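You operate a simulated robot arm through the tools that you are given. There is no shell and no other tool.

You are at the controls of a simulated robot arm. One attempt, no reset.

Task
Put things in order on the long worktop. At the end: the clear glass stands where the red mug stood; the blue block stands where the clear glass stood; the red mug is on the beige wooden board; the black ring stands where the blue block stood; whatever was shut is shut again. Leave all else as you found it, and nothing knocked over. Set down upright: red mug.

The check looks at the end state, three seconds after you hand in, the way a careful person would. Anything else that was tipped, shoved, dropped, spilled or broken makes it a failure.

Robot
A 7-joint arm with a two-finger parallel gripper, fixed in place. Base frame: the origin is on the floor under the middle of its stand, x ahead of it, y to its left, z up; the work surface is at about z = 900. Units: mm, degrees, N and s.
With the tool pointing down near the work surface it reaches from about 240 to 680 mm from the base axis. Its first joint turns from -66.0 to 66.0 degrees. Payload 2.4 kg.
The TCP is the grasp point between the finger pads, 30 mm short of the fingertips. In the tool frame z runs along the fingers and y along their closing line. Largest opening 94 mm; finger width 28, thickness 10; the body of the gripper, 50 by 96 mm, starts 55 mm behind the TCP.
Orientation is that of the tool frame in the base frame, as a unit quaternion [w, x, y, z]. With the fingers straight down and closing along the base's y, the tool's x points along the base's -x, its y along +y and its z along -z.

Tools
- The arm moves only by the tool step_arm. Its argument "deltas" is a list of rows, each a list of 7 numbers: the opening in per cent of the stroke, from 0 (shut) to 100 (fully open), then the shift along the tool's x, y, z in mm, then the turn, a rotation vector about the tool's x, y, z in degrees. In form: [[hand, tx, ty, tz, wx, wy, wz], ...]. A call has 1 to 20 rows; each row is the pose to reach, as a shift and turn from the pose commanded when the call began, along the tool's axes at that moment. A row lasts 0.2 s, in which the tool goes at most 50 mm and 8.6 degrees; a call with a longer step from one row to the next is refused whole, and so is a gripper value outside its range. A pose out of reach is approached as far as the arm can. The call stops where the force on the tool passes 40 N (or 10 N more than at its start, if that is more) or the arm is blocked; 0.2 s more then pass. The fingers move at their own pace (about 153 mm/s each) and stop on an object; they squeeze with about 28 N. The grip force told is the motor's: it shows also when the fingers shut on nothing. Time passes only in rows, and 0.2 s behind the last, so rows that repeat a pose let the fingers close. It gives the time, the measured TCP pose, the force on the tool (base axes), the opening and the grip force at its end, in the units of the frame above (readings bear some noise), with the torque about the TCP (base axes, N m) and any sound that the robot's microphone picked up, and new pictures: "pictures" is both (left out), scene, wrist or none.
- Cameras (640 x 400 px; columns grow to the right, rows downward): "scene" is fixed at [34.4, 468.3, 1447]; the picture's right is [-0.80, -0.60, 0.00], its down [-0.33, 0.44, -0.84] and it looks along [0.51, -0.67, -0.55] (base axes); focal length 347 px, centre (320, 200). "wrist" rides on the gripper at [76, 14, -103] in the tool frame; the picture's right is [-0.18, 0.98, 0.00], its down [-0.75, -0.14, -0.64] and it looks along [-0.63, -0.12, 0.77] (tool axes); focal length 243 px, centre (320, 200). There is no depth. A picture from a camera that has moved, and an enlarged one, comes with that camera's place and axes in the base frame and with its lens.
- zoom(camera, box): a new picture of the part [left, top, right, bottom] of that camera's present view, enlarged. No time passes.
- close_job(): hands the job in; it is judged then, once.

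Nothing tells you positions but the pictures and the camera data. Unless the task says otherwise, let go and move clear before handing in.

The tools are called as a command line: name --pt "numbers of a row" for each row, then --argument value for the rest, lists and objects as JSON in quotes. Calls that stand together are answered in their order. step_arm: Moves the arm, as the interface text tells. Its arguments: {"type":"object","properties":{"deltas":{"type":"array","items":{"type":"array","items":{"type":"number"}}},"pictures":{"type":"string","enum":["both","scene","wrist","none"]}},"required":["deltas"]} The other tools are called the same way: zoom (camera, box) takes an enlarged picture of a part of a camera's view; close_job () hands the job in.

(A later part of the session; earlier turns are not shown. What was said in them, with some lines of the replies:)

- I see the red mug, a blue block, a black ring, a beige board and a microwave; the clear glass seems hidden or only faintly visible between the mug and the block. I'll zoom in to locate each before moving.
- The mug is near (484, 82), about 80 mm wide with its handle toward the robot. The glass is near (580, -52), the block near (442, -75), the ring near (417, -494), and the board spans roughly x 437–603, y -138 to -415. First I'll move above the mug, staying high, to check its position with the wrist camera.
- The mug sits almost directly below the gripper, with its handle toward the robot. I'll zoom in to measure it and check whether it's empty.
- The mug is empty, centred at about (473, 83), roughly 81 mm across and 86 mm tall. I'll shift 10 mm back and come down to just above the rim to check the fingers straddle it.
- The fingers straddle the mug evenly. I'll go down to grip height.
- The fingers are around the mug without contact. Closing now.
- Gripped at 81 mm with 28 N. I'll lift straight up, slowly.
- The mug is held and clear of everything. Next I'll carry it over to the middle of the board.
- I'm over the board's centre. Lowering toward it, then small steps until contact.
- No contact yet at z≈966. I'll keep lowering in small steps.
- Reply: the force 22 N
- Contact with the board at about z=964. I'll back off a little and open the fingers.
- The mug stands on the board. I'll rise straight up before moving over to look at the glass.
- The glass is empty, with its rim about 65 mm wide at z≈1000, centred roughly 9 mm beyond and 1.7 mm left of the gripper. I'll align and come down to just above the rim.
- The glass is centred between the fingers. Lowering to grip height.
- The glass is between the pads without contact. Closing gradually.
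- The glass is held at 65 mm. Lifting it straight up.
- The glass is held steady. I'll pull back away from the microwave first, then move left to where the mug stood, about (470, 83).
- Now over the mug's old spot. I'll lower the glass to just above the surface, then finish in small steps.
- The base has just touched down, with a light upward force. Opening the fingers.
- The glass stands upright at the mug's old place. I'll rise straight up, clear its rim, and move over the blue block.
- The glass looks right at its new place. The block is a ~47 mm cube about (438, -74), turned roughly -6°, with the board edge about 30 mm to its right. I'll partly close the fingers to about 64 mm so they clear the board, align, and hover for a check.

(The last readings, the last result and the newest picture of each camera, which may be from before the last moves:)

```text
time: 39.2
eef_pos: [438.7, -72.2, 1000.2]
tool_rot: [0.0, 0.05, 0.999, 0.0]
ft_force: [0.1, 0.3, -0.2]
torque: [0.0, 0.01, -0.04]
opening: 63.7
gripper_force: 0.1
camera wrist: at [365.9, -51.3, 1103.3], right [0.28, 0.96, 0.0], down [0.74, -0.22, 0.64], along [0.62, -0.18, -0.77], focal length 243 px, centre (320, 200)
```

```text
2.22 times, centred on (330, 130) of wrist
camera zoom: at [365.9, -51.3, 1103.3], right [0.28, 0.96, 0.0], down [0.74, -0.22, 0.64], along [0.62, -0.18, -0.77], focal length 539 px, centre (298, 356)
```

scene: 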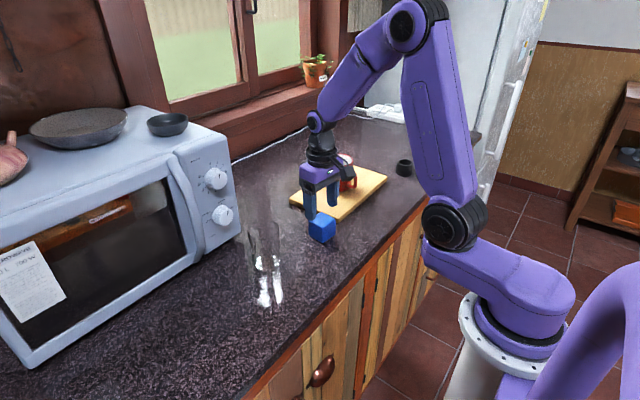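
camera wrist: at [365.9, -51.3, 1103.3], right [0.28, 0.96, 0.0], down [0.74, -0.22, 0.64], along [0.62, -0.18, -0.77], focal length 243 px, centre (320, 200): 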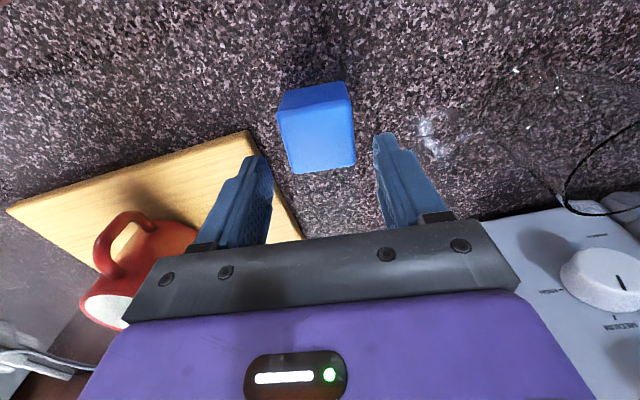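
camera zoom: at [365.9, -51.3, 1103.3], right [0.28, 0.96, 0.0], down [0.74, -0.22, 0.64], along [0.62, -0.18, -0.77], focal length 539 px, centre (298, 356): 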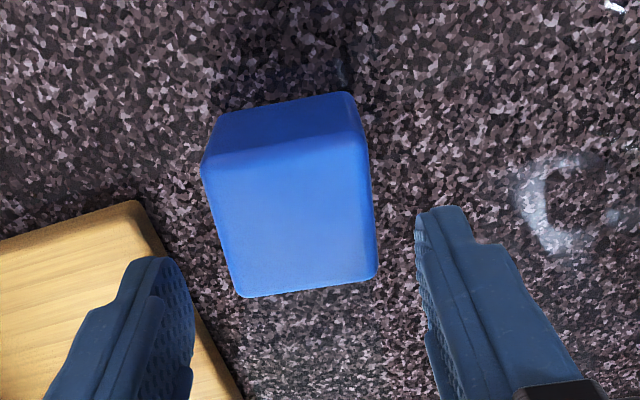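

The block is aligned with the fingers, about 8 mm of room each side, and the board edge is about 15 mm clear of the right finger. Lowering to grip height.

step_arm --pt "68 0 -1 15 0 0 0" --pt "68 0 -1 30 0 0 0" --pt "68 0 -1 45 0 0 0" --pt "68 0 -1 56 0 0 0" --pt "68 0 -1 62 0 0 0" --pt "68 0 -1 62 0 0 0"

```text
time: 40.6
eef_pos: [439.3, -71.7, 937.5]
tool_rot: [0.0, 0.05, 0.999, 0.0]
ft_force: [-0.6, 0.6, -0.1]
torque: [0.03, -0.01, -0.02]
opening: 63.9
gripper_force: 0.1
camera wrist: at [365.9, -52.0, 1041.7], right [0.28, 0.96, 0.0], down [0.74, -0.22, 0.64], along [0.62, -0.18, -0.77], focal length 243 px, centre (320, 200)
```

scene: 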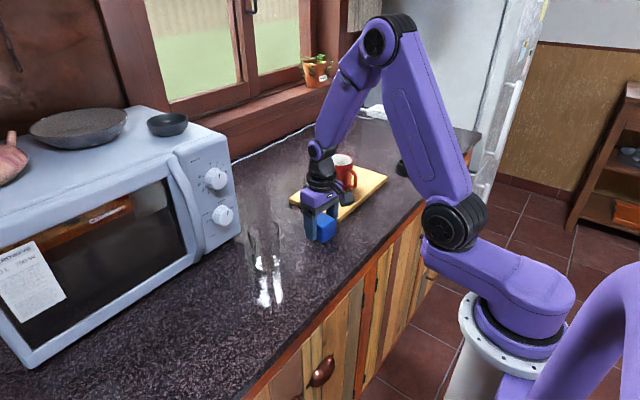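
wrist: 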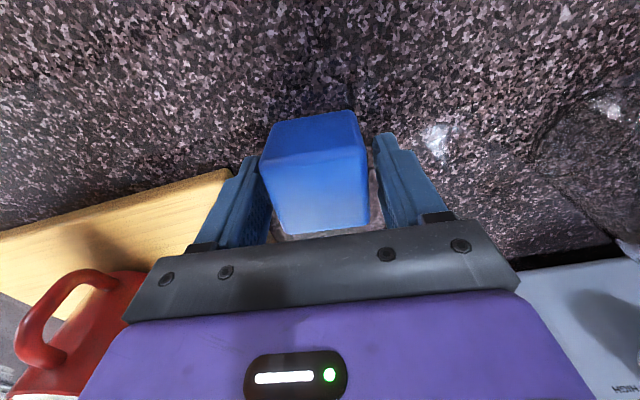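

The block sits between the pads. Closing, then lifting a little.

step_arm --pt "58 0 0 0 0 0 0" --pt "50 0 0 0 0 0 0" --pt "45 0 0 0 0 0 0" --pt "40 0 0 0 0 0 0" --pt "40 0 0 0 0 0 0" --pictures "wrist"

```text
time: 41.8
eef_pos: [438.3, -72.3, 939.2]
tool_rot: [0.0, 0.05, 0.999, 0.001]
ft_force: [0.1, 0.4, 0.6]
torque: [0.01, 0.02, 0.02]
opening: 54.0
gripper_force: 28.1
camera wrist: at [366.0, -52.1, 1041.8], right [0.28, 0.96, 0.0], down [0.74, -0.22, 0.64], along [0.62, -0.18, -0.77], focal length 243 px, centre (320, 200)
```

wrist: 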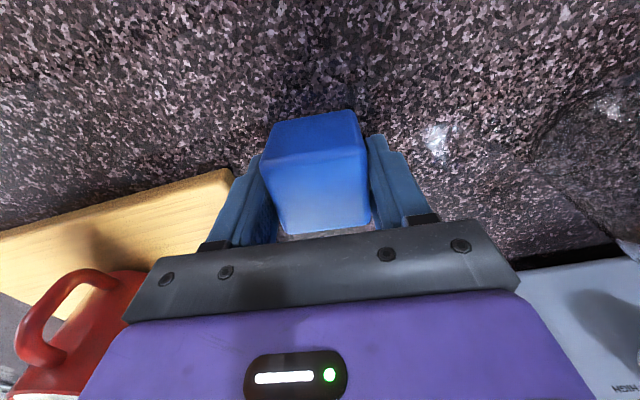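

The opening stopped at 54 mm, wider than I estimated for the block. I'll look closely before lifting.

zoom --camera "wrist" --box '[200, 90, 440, 260]'

zoom --camera "scene" --box '[270, 150, 390, 260]'

```text
2.35 times, centred on (320, 175) of wrist
camera zoom: at [366.0, -52.1, 1041.8], right [0.28, 0.96, 0.0], down [0.74, -0.22, 0.64], along [0.62, -0.18, -0.77], focal length 571 px, centre (320, 259)
```

zoom: 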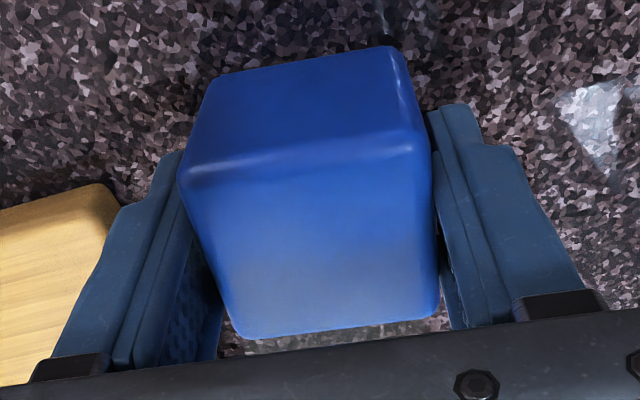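

```text
3.64 times, centred on (330, 205) of scene
camera zoom: at [34.4, 468.3, 1447.0], right [-0.8, -0.6, 0.0], down [-0.33, 0.44, -0.84], along [0.51, -0.67, -0.55], focal length 1261 px, centre (284, 182)
```

zoom: 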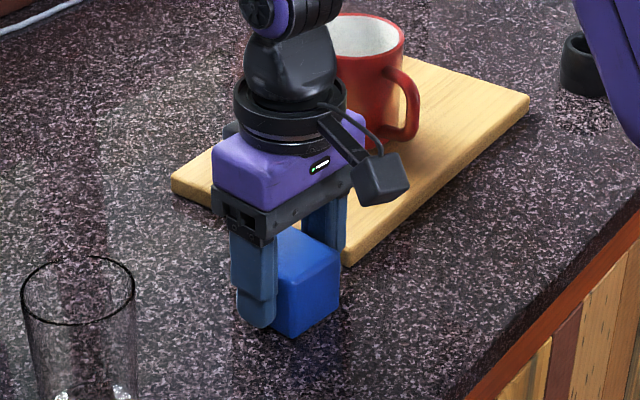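

Both pads hold the block squarely; it's a 54 mm cube with rounded edges. Lifting it now.

step_arm --pt "40 0 0 -5 0 0 0" --pt "40 0 0 -15 0 0 0" --pt "40 0 0 -35 0 0 0" --pt "40 0 0 -55 0 0 0" --pt "40 0 0 -75 0 0 0" --pt "40 0 0 -95 0 0 0" --pt "40 0 0 -100 0 0 0" --pt "40 0 0 -100 0 0 0"

```text
time: 43.6
eef_pos: [436.2, -75.5, 1039.6]
tool_rot: [0.0, 0.05, 0.999, 0.0]
ft_force: [-1.3, 0.1, -0.4]
torque: [0.01, 0.01, 0.03]
opening: 53.9
gripper_force: 28.1
camera wrist: at [364.7, -53.1, 1141.3], right [0.28, 0.96, 0.0], down [0.74, -0.22, 0.64], along [0.62, -0.18, -0.77], focal length 243 px, centre (320, 200)
```

scene: 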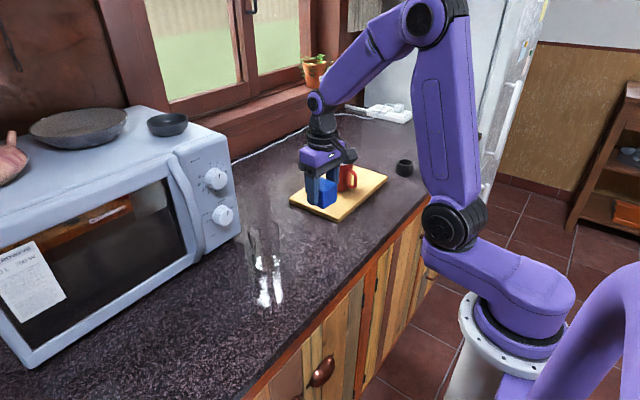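
wrist: 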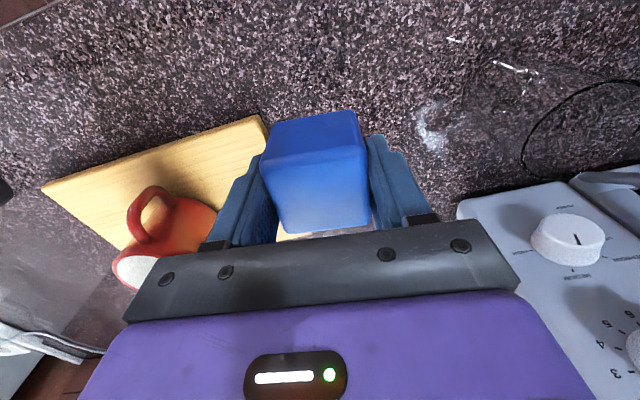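

The block is lifted. Moving it to where the glass stood, about (574, -53).

step_arm --pt "40 -8 2 0 0 0 0" --pt "40 -28 7 0 0 0 0" --pt "40 -52 13 0 0 0 0" --pt "40 -76 20 0 0 0 0" --pt "40 -100 26 0 0 0 0" --pt "40 -120 31 0 0 0 0" --pt "40 -132 34 0 0 0 0" --pt "40 -136.3 35.1 0 0 0 0" --pt "40 -136.3 35.1 0 0 0 0"

```text
time: 45.6
eef_pos: [577.3, -52.6, 1038.7]
tool_rot: [0.0, 0.05, 0.999, 0.001]
ft_force: [0.3, -0.7, -0.6]
torque: [0.06, -0.02, -0.01]
opening: 53.7
gripper_force: 27.6
camera wrist: at [504.5, -31.3, 1141.5], right [0.28, 0.96, 0.0], down [0.74, -0.22, 0.64], along [0.62, -0.18, -0.77], focal length 243 px, centre (320, 200)
```

scene: 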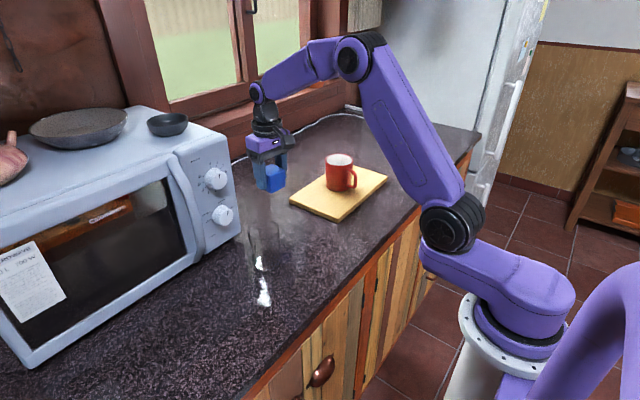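
wrist: 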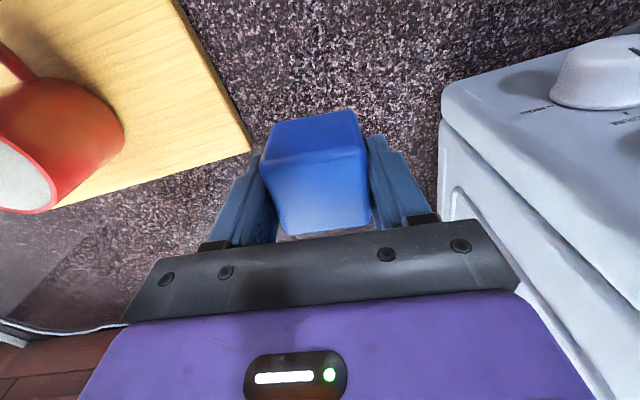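

Over the glass's old spot. Lowering to a few millimetres above the surface.

step_arm --pt "40 0 0 10 0 0 0" --pt "40 0 0 30 0 0 0" --pt "40 0 0 50 0 0 0" --pt "40 0 0 70 0 0 0" --pt "40 0 0 85 0 0 0" --pt "40 0 0 93 0 0 0" --pt "40 0 0 96 0 0 0" --pt "40 0 0 98 0 0 0" --pt "40 0 0 99 0 0 0" --pt "40 0 0 99 0 0 0"

```text
time: 47.8
eef_pos: [576.5, -51.8, 939.9]
tool_rot: [0.001, 0.049, 0.999, 0.0]
ft_force: [0.4, -0.1, -1.7]
torque: [0.01, 0.0, -0.01]
opening: 53.7
gripper_force: 28.0
camera wrist: at [504.0, -31.6, 1042.1], right [0.28, 0.96, 0.0], down [0.74, -0.22, 0.64], along [0.62, -0.18, -0.77], focal length 243 px, centre (320, 200)
```

scene: 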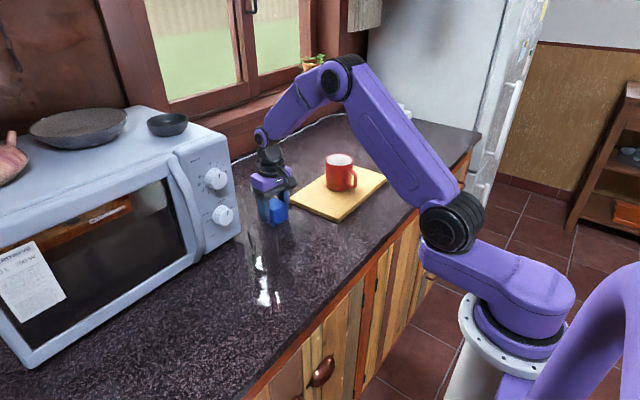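
wrist: 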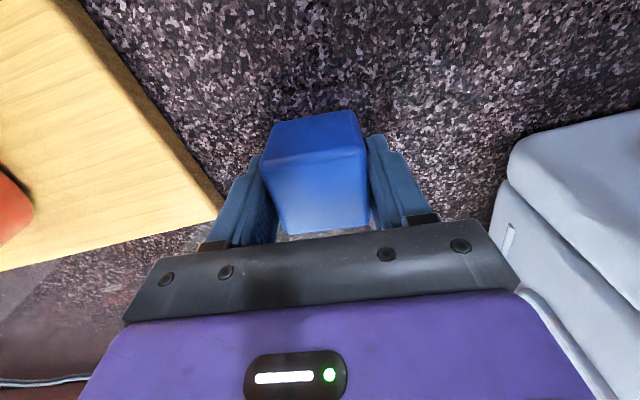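

step_arm --pt "40 0 0 0.6 0 0 0" --pt "40 0 0 1.2 0 0 0" --pt "40 0 0 1.2 0 0 0" --pictures "none"

```text
time: 48.6
eef_pos: [578.0, -52.3, 939.6]
tool_rot: [0.0, 0.05, 0.999, 0.0]
ft_force: [-2.5, 0.2, 8.6]
torque: [-0.01, 0.15, -0.06]
opening: 53.5
gripper_force: 27.6
```

Contact is confirmed. I'll open to about 68% to release the block, keeping the fingers clear of the board.

step_arm --pt "50 0 0 0.8 0 0 0" --pt "60 0 0 0.8 0 0 0" --pt "70 0 0 0.8 0 0 0" --pt "75 0 0 0.8 0 0 0" --pt "75 0 0 0.8 0 0 0"

```text
time: 49.8
eef_pos: [577.0, -52.7, 937.2]
tool_rot: [0.0, 0.05, 0.999, 0.001]
ft_force: [0.7, -1.3, 0.8]
torque: [0.01, 0.02, 0.02]
opening: 70.5
gripper_force: 0.0
camera wrist: at [504.1, -31.6, 1040.4], right [0.28, 0.96, 0.0], down [0.74, -0.22, 0.64], along [0.62, -0.18, -0.77], focal length 243 px, centre (320, 200)
```

scene: 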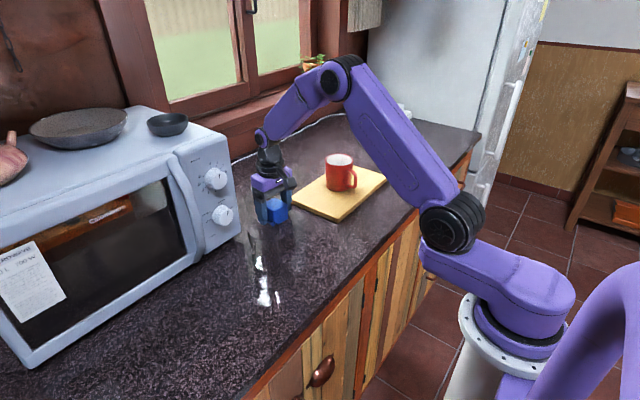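
wrist: 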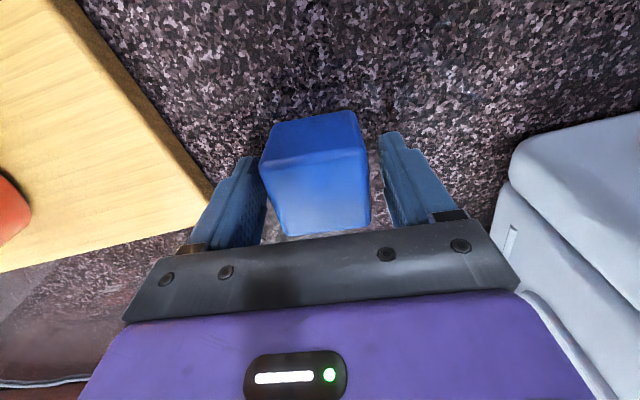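

The block is released and upright. I'll rise straight up, turn the wrist back, and then travel high over the board to the ring.

step_arm --pt "75 0 0 -10 0 0 0" --pt "75 0 0 -30 0 0 0" --pt "75 0 0 -55 0 0 0" --pt "75 0 0 -80 0 0 0" --pt "100 0 0 -110 0 0 0" --pt "100 0 0 -140 0 0 -2" --pt "100 0 0 -170 0 0 -4" --pt "100 0 0 -182 0 0 -5.7" --pt "100 0 0 -182 0 0 -5.7"

```text
time: 51.8
eef_pos: [576.4, -52.6, 1120.2]
tool_rot: [0.001, 0.0, 1.0, -0.001]
ft_force: [-0.6, -0.1, 0.4]
torque: [0.01, -0.01, 0.01]
opening: 93.9
gripper_force: 0.1
camera wrist: at [502.0, -38.2, 1223.1], right [0.18, 0.98, 0.0], down [0.75, -0.14, 0.64], along [0.63, -0.12, -0.77], focal length 243 px, centre (320, 200)
```

scene: 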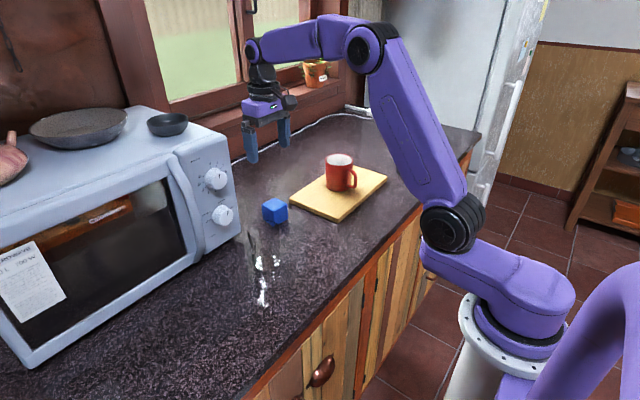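
wrist: 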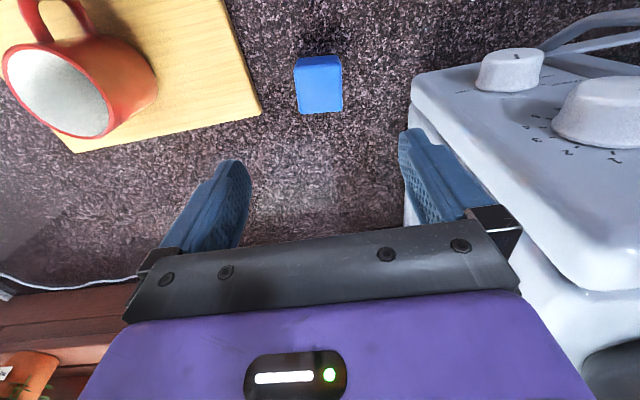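

The block stands where the glass was. Moving high across to the ring.

step_arm --pt "100 5 -14 0 0 0 0" --pt "100 15 -40 0 0 0 0" --pt "100 28 -72 0 0 0 0" --pt "100 40 -104 0 0 0 0" --pt "100 52 -136 0 0 0 0" --pt "100 64 -168 0 0 0 0" --pt "100 77 -200 0 0 0 0" --pt "100 89 -232 0 0 0 0" --pt "100 101 -264 0 0 0 0" --pt "100 114 -296 0 0 0 0" --pt "100 126 -328 0 0 0 0" --pt "100 138 -360 0 0 0 0" --pt "100 150 -390 0 0 0 0" --pt "100 160 -414 0 0 0 0" --pt "100 164 -426 0 0 0 0" --pt "100 164 -426 0 0 0 0"

```text
time: 55.2
eef_pos: [413.4, -480.9, 1120.7]
tool_rot: [0.0, 0.0, 1.0, -0.001]
ft_force: [-1.1, 0.4, 0.1]
torque: [-0.03, -0.01, 0.05]
opening: 94.1
gripper_force: 0.1
camera wrist: at [338.1, -466.3, 1223.0], right [0.18, 0.98, 0.0], down [0.75, -0.14, 0.64], along [0.63, -0.12, -0.77], focal length 243 px, centre (320, 200)
```

scene: 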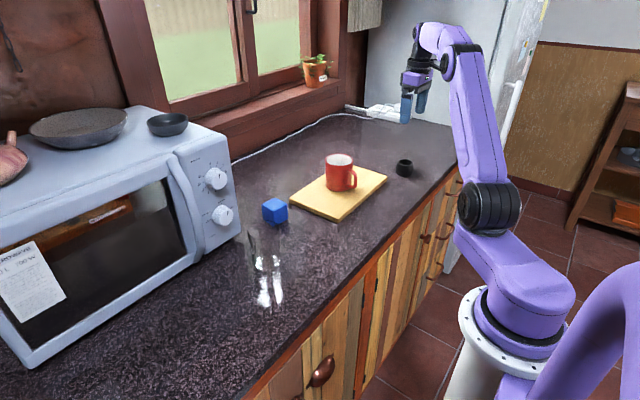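
wrist: 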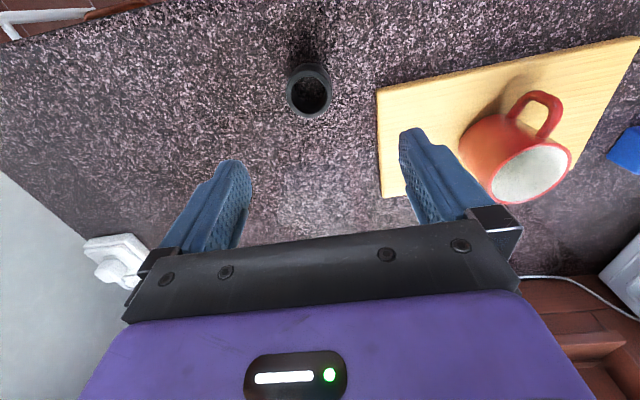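

zoom --camera "wrist" --box '[260, 30, 360, 130]'

zoom --camera "scene" --box '[230, 140, 430, 310]'

```text
4.00 times, centred on (310, 80) of wrist
camera zoom: at [338.1, -466.3, 1223.0], right [0.18, 0.98, 0.0], down [0.75, -0.14, 0.64], along [0.63, -0.12, -0.77], focal length 970 px, centre (360, 680)
```

zoom: 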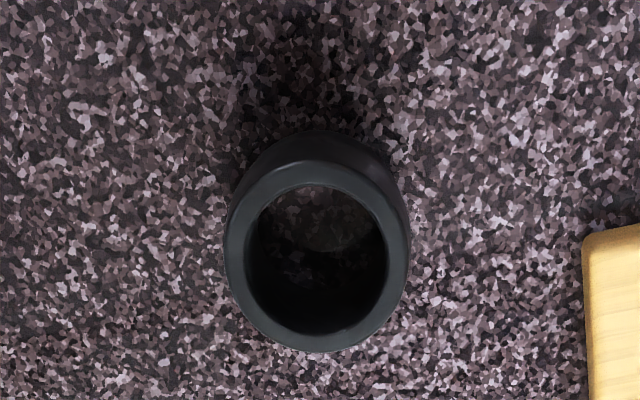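

```text
2.35 times, centred on (330, 225) of scene
camera zoom: at [34.4, 468.3, 1447.0], right [-0.8, -0.6, 0.0], down [-0.33, 0.44, -0.84], along [0.51, -0.67, -0.55], focal length 816 px, centre (296, 141)
```

zoom: 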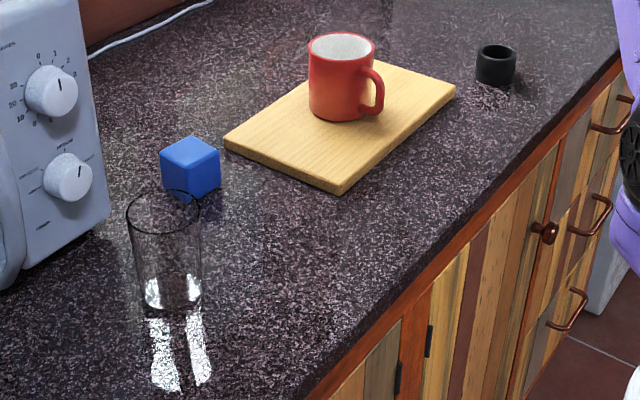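

The ring is about 52 mm across, at roughly (417, -493). I'll align over it and descend to check.

step_arm --pt "90 -4.3 -13.5 10 0 0 0" --pt "90 -4.3 -13.5 35 0 0 0" --pt "90 -4.3 -13.5 60 0 0 0" --pt "90 -4.3 -13.5 85 0 0 0" --pt "90 -4.3 -13.5 110 0 0 0" --pt "90 -4.3 -13.5 125 0 0 0" --pt "90 -4.3 -13.5 125 0 0 0"

zoom --camera "wrist" --box '[230, 60, 410, 200]'

```text
time: 56.8
eef_pos: [417.1, -492.0, 994.8]
tool_rot: [0.0, 0.0, 1.0, 0.0]
ft_force: [-0.1, 0.0, 0.1]
torque: [-0.01, -0.03, 0.0]
opening: 84.7
gripper_force: 0.0
camera wrist: at [342.8, -479.2, 1098.1], right [0.18, 0.98, 0.0], down [0.75, -0.14, 0.64], along [0.63, -0.12, -0.77], focal length 243 px, centre (320, 200)
```

scene: 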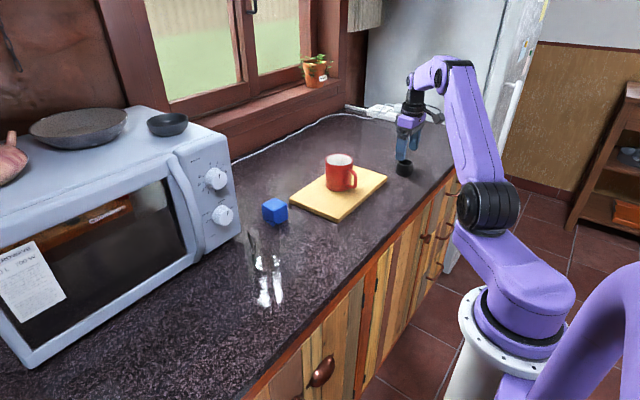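
wrist: 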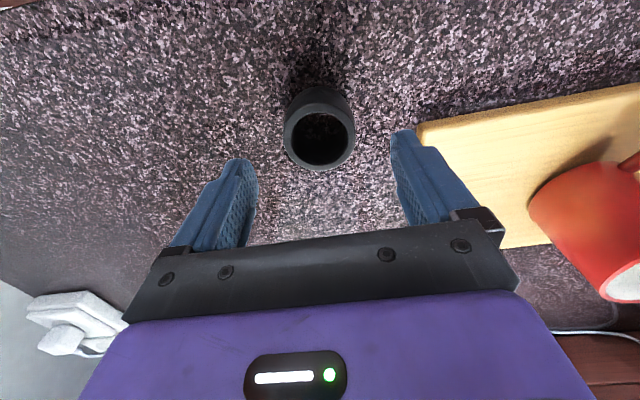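

```text
2.86 times, centred on (320, 130) of wrist
camera zoom: at [342.8, -479.2, 1098.1], right [0.18, 0.98, 0.0], down [0.75, -0.14, 0.64], along [0.63, -0.12, -0.77], focal length 693 px, centre (320, 400)
```

zoom: 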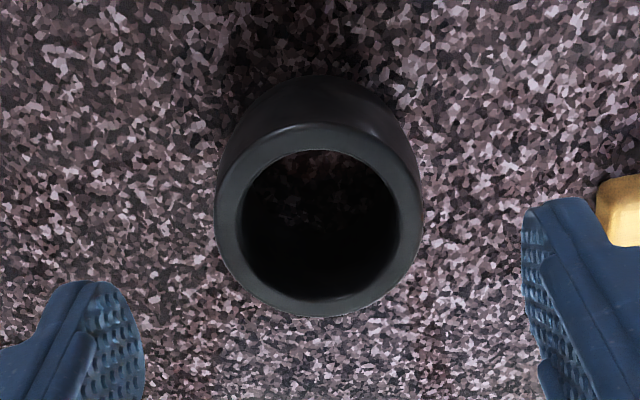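

The ring is centred between the fingers. Lowering to grip height, fingertips about 5 mm above the surface.

step_arm --pt "90 0.8 -0.5 12 0 0 0" --pt "90 0.8 -0.5 25 0 0 0" --pt "90 0.8 -0.5 38 0 0 0" --pt "90 0.8 -0.5 48 0 0 0" --pt "90 0.8 -0.5 55 0 0 0" --pt "90 0.8 -0.5 60 0 0 0" --pt "90 0.8 -0.5 60 0 0 0"

```text
time: 58.4
eef_pos: [416.7, -492.6, 933.3]
tool_rot: [0.0, 0.0, 1.0, 0.0]
ft_force: [1.3, 0.5, 0.0]
torque: [-0.03, 0.01, -0.02]
opening: 84.6
gripper_force: 0.1
camera wrist: at [341.7, -479.0, 1036.8], right [0.18, 0.98, 0.0], down [0.75, -0.14, 0.64], along [0.63, -0.12, -0.77], focal length 243 px, centre (320, 200)
```

scene: 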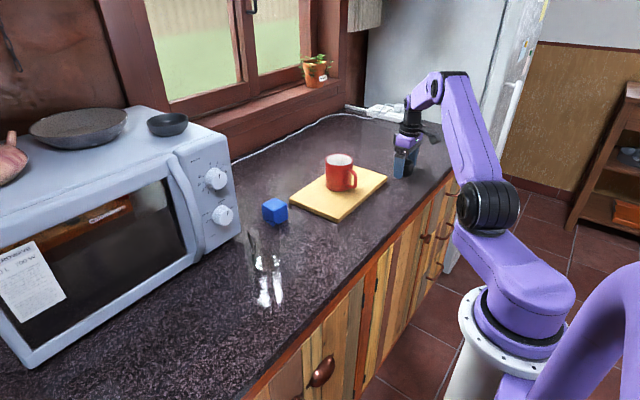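
wrist: 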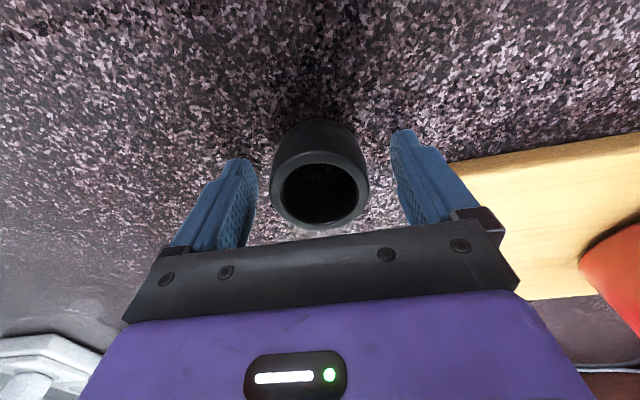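

The ring is between the pads. Closing on it.

step_arm --pt "80 0 0 0 0 0 0" --pt "70 0 0 0 0 0 0" --pt "62 0 0 0 0 0 0" --pt "56 0 0 0 0 0 0" --pt "50 0 0 0 0 0 0" --pt "42 0 0 0 0 0 0" --pt "42 0 0 0 0 0 0" --pictures "wrist"

```text
time: 60.0
eef_pos: [417.1, -492.5, 934.6]
tool_rot: [0.001, 0.0, 1.0, 0.0]
ft_force: [0.0, 0.0, 0.1]
torque: [0.01, 0.0, 0.02]
opening: 51.1
gripper_force: 28.4
camera wrist: at [341.7, -479.0, 1036.9], right [0.18, 0.98, 0.0], down [0.75, -0.14, 0.64], along [0.63, -0.12, -0.77], focal length 243 px, centre (320, 200)
```

wrist: 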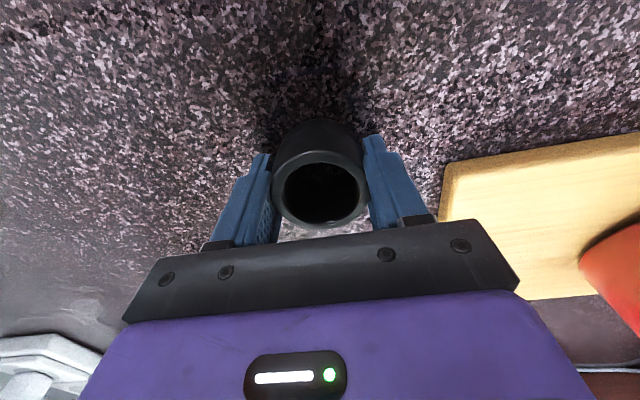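

Gripped at 51 mm. Lifting high enough to pass over the mug.

step_arm --pt "42 0 0 -5 0 0 0" --pt "42 0 0 -15 0 0 0" --pt "42 0 0 -35 0 0 0" --pt "42 0 0 -60 0 0 0" --pt "42 0 0 -85 0 0 0" --pt "42 0 0 -110 0 0 0" --pt "42 0 0 -135 0 0 0" --pt "42 0 0 -150 0 0 0" --pt "42 0 0 -150 0 0 0"

```text
time: 62.0
eef_pos: [416.2, -492.4, 1084.7]
tool_rot: [0.0, 0.0, 1.0, 0.0]
ft_force: [0.5, 0.2, 0.0]
torque: [-0.01, 0.01, -0.02]
opening: 50.7
gripper_force: 27.7
camera wrist: at [342.1, -479.0, 1187.8], right [0.18, 0.98, 0.0], down [0.75, -0.14, 0.64], along [0.63, -0.12, -0.77], focal length 243 px, centre (320, 200)
```

scene: 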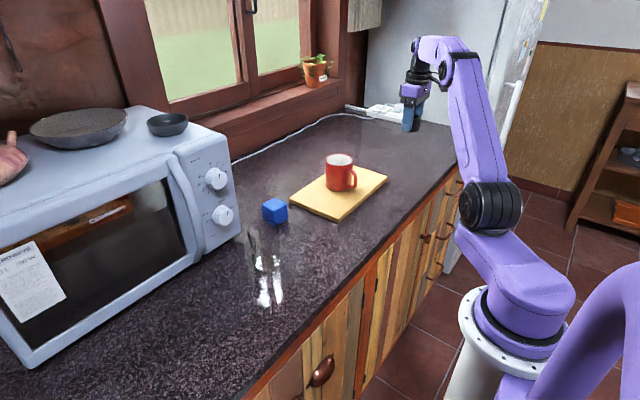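
wrist: 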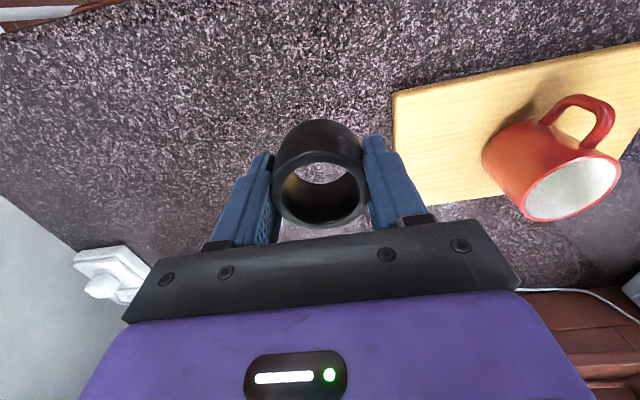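

The ring is held. Carrying it over to where the blue block stood, about (437, -75).

step_arm --pt "42 0 10 0 0 0 0" --pt "42 -1 30 0 0 0 0" --pt "42 -3 60 0 0 0 0" --pt "42 -4 90 0 0 0 0" --pt "42 -6 120 0 0 0 0" --pt "42 -7 150 0 0 0 0" --pt "42 -9 180 0 0 0 0" --pt "42 -10 210 0 0 0 0" --pt "42 -11 240 0 0 0 0" --pt "42 -13 270 0 0 0 0" --pt "42 -14 300 0 0 0 0" --pt "42 -16 330 0 0 0 0" --pt "42 -17 360 0 0 0 0" --pt "42 -18 388 0 0 0 0" --pt "42 -20 408 0 0 0 0" --pt "42 -20 418.5 0 0 0 0" --pt "42 -20 418.5 0 0 0 0"

```text
time: 65.6
eef_pos: [437.3, -72.2, 1084.2]
tool_rot: [-0.001, -0.001, 1.0, 0.001]
ft_force: [-0.3, -0.5, 0.4]
torque: [-0.02, -0.01, 0.01]
opening: 51.0
gripper_force: 27.9
camera wrist: at [363.2, -59.6, 1187.6], right [0.18, 0.98, 0.0], down [0.75, -0.14, 0.64], along [0.63, -0.12, -0.77], focal length 243 px, centre (320, 200)
```

scene: 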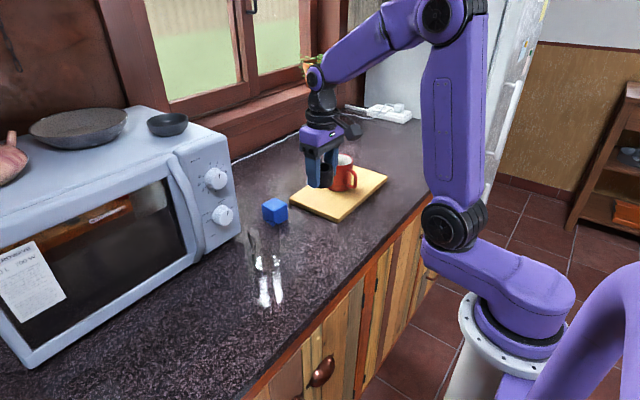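
wrist: 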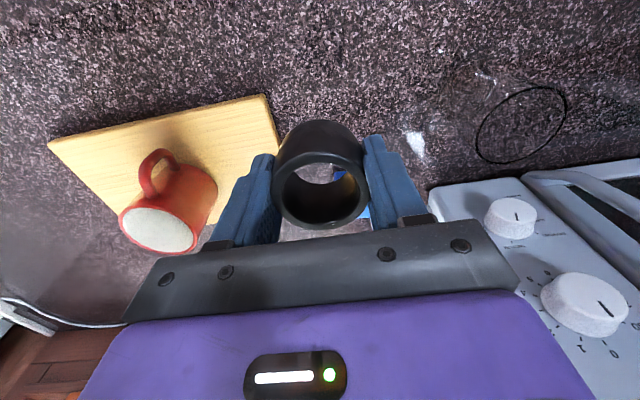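

Positioned above the block's old spot. Lowering the ring to just above the surface.

step_arm --pt "42 0 0 10 0 0 0" --pt "42 0 0 30 0 0 0" --pt "42 0 0 55 0 0 0" --pt "42 0 0 80 0 0 0" --pt "42 0 0 105 0 0 0" --pt "42 0 0 125 0 0 0" --pt "42 0 0 138 0 0 0" --pt "42 0 0 144 0 0 0" --pt "42 0 0 147 0 0 0" --pt "42 0 0 148 0 0 0" --pt "42 0 0 148 0 0 0"

```text
time: 68.0
eef_pos: [436.1, -74.2, 937.0]
tool_rot: [0.0, 0.001, 1.0, -0.001]
ft_force: [-1.1, 0.6, -1.3]
torque: [0.04, 0.03, 0.01]
opening: 51.0
gripper_force: 27.7
camera wrist: at [362.0, -60.6, 1039.7], right [0.18, 0.98, 0.0], down [0.75, -0.14, 0.64], along [0.63, -0.12, -0.77], focal length 243 px, centre (320, 200)
```

scene: 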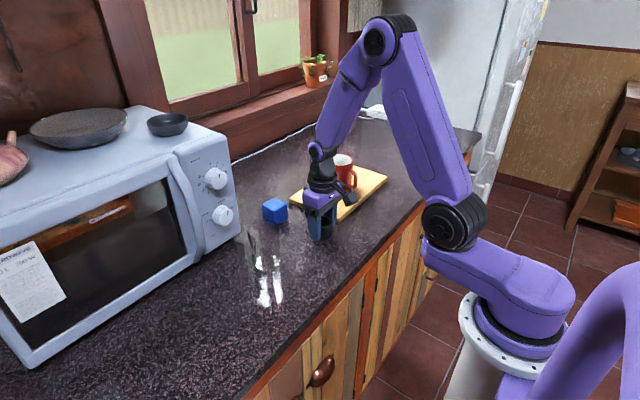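
wrist: 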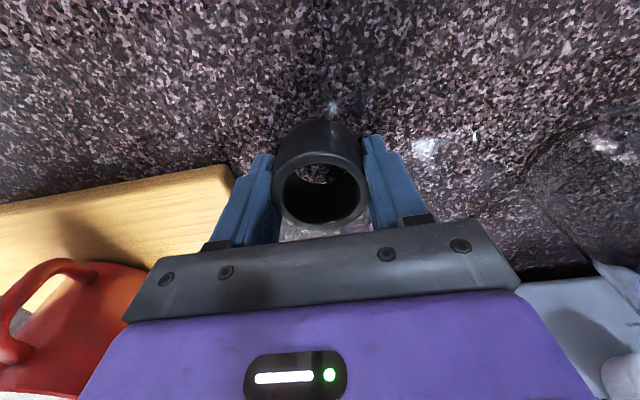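

step_arm --pt "42 0 0 0.7 0 0 0" --pt "42 0 0 1.4 0 0 0" --pt "42 0 0 2 0 0 0" --pt "42 0 0 2 0 0 0" --pictures "none"

```text
time: 69.0
eef_pos: [437.2, -74.3, 934.9]
tool_rot: [0.0, 0.0, 1.0, 0.0]
ft_force: [1.0, 0.1, 0.5]
torque: [0.0, 0.03, -0.02]
opening: 51.1
gripper_force: 27.3
```

step_arm --pt "42 0 0 0.4 0 0 0" --pt "42 0 0 0.8 0 0 0" --pt "42 0 0 0.8 0 0 0" --pictures "none"

```text
time: 69.8
eef_pos: [437.3, -74.9, 934.6]
tool_rot: [0.001, 0.0, 1.0, 0.0]
ft_force: [0.1, 0.9, 4.6]
torque: [0.1, 0.08, -0.07]
opening: 50.9
gripper_force: 28.1
```

The ring is on the surface. I'll open moderately, staying clear of the board, and let go.

step_arm --pt "50 0 0 0.4 0 0 0" --pt "60 0 0 0.4 0 0 0" --pt "70 0 0 0.4 0 0 0" --pt "74 0 0 0.4 0 0 0" --pt "74 0 0 0.4 0 0 0" --pictures "wrist"

```text
time: 71.0
eef_pos: [435.9, -74.7, 933.5]
tool_rot: [0.0, 0.0, 1.0, 0.0]
ft_force: [0.7, 0.1, 0.4]
torque: [0.01, 0.0, 0.02]
opening: 69.9
gripper_force: 0.1
camera wrist: at [361.6, -60.9, 1036.3], right [0.18, 0.98, 0.0], down [0.75, -0.14, 0.64], along [0.63, -0.12, -0.77], focal length 243 px, centre (320, 200)
```

wrist: 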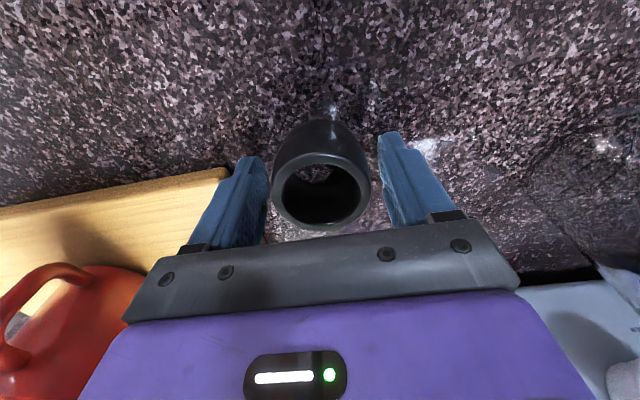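

The ring is free and upright. I'll rise straight up and retreat toward the starting pose, then check the whole scene.

step_arm --pt "74 0 0 -8 0 0 0" --pt "74 0 0 -25 0 0 0" --pt "74 0 0 -50 0 0 0" --pt "74 0 0 -75 0 0 0" --pt "74 0 0 -105 0 0 0" --pt "90 0 0 -135 0 0 0" --pt "100 10 0 -165 0 0 0" --pt "100 30 0 -195 0 0 0" --pt "100 55 0 -220 0 0 0" --pt "100 80 0 -240 0 0 0" --pt "100 105 0 -250 0 0 0" --pt "100 112 0 -252 0 0 0" --pt "100 112 0 -252 0 0 0"

zoom --camera "scene" --box '[220, 140, 420, 310]'

zoom --camera "wrist" --box '[120, 60, 520, 240]'

```text
time: 73.8
eef_pos: [322.7, -73.0, 1184.5]
tool_rot: [-0.001, 0.0, 1.0, 0.0]
ft_force: [0.3, 0.7, 0.5]
torque: [0.0, -0.02, 0.02]
opening: 94.1
gripper_force: 0.0
camera wrist: at [248.4, -60.0, 1287.9], right [0.18, 0.98, 0.0], down [0.75, -0.14, 0.64], along [0.63, -0.12, -0.77], focal length 243 px, centre (320, 200)
```

scene: 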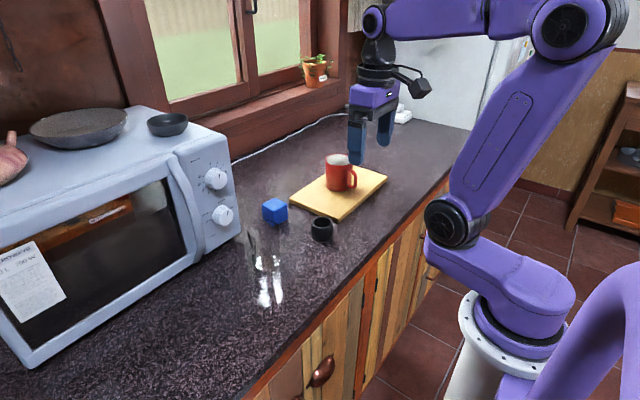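
wrist: 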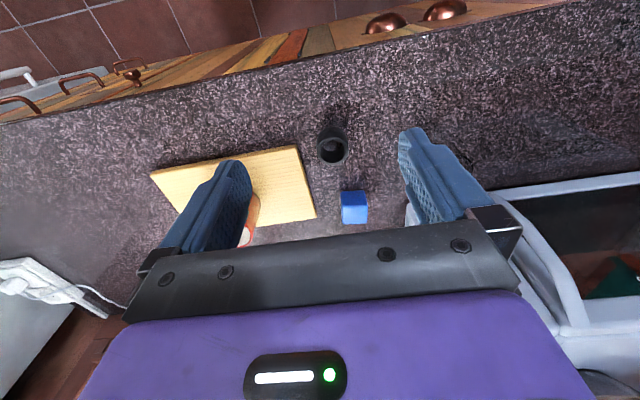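

```text
2.35 times, centred on (320, 225) of scene
camera zoom: at [34.4, 468.3, 1447.0], right [-0.8, -0.6, 0.0], down [-0.33, 0.44, -0.84], along [0.51, -0.67, -0.55], focal length 816 px, centre (320, 141)
```

zoom: 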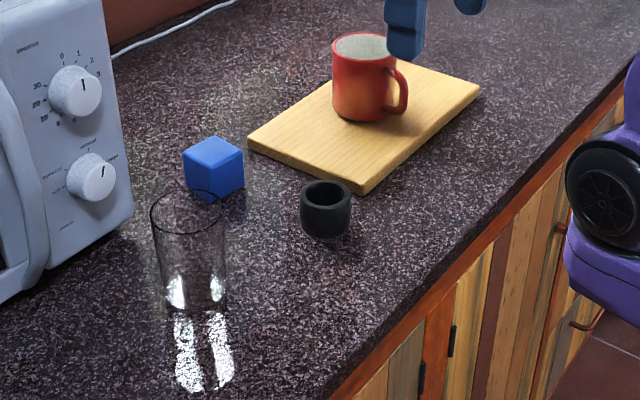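

```text
1.60 times, centred on (320, 150) of wrist
camera zoom: at [248.4, -60.0, 1287.9], right [0.18, 0.98, 0.0], down [0.75, -0.14, 0.64], along [0.63, -0.12, -0.77], focal length 388 px, centre (320, 280)
```

zoom: 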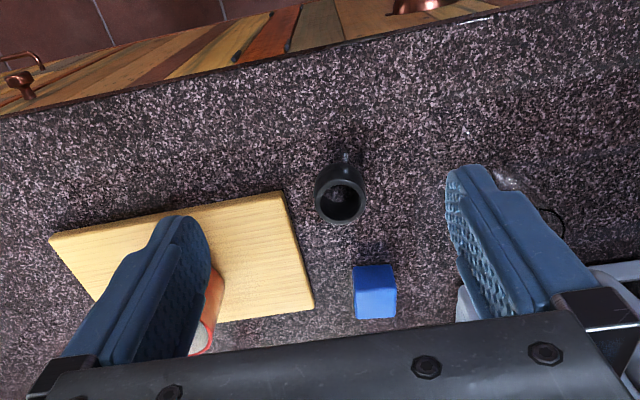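

Everything is in place: the glass is on the mug's old spot, the block on the glass's, the ring on the block's, and the mug is upright on the board. The board hasn't moved, the microwave and drawers stayed shut, and the arm is clear, so I'm handing in.

close_job

```text
The job is handed in.
```

The worktop is in order and I've handed the job in; I haven't seen a result from the check.

- **Clear glass:** it stands where the red mug stood. It was empty, so nothing could spill.
- **Blue block:** it stands where the clear glass stood.
- **Red mug:** it is upright on the beige board, near the middle.
- **Black ring:** it stands where the blue block stood.

In the last pictures the glass, block and ring sat within a few millimetres of their target spots, judged by eye from the images. The board had not moved and nothing was knocked over. I never opened the microwave or the drawers. I let go of everything and moved the arm clear before handing in.
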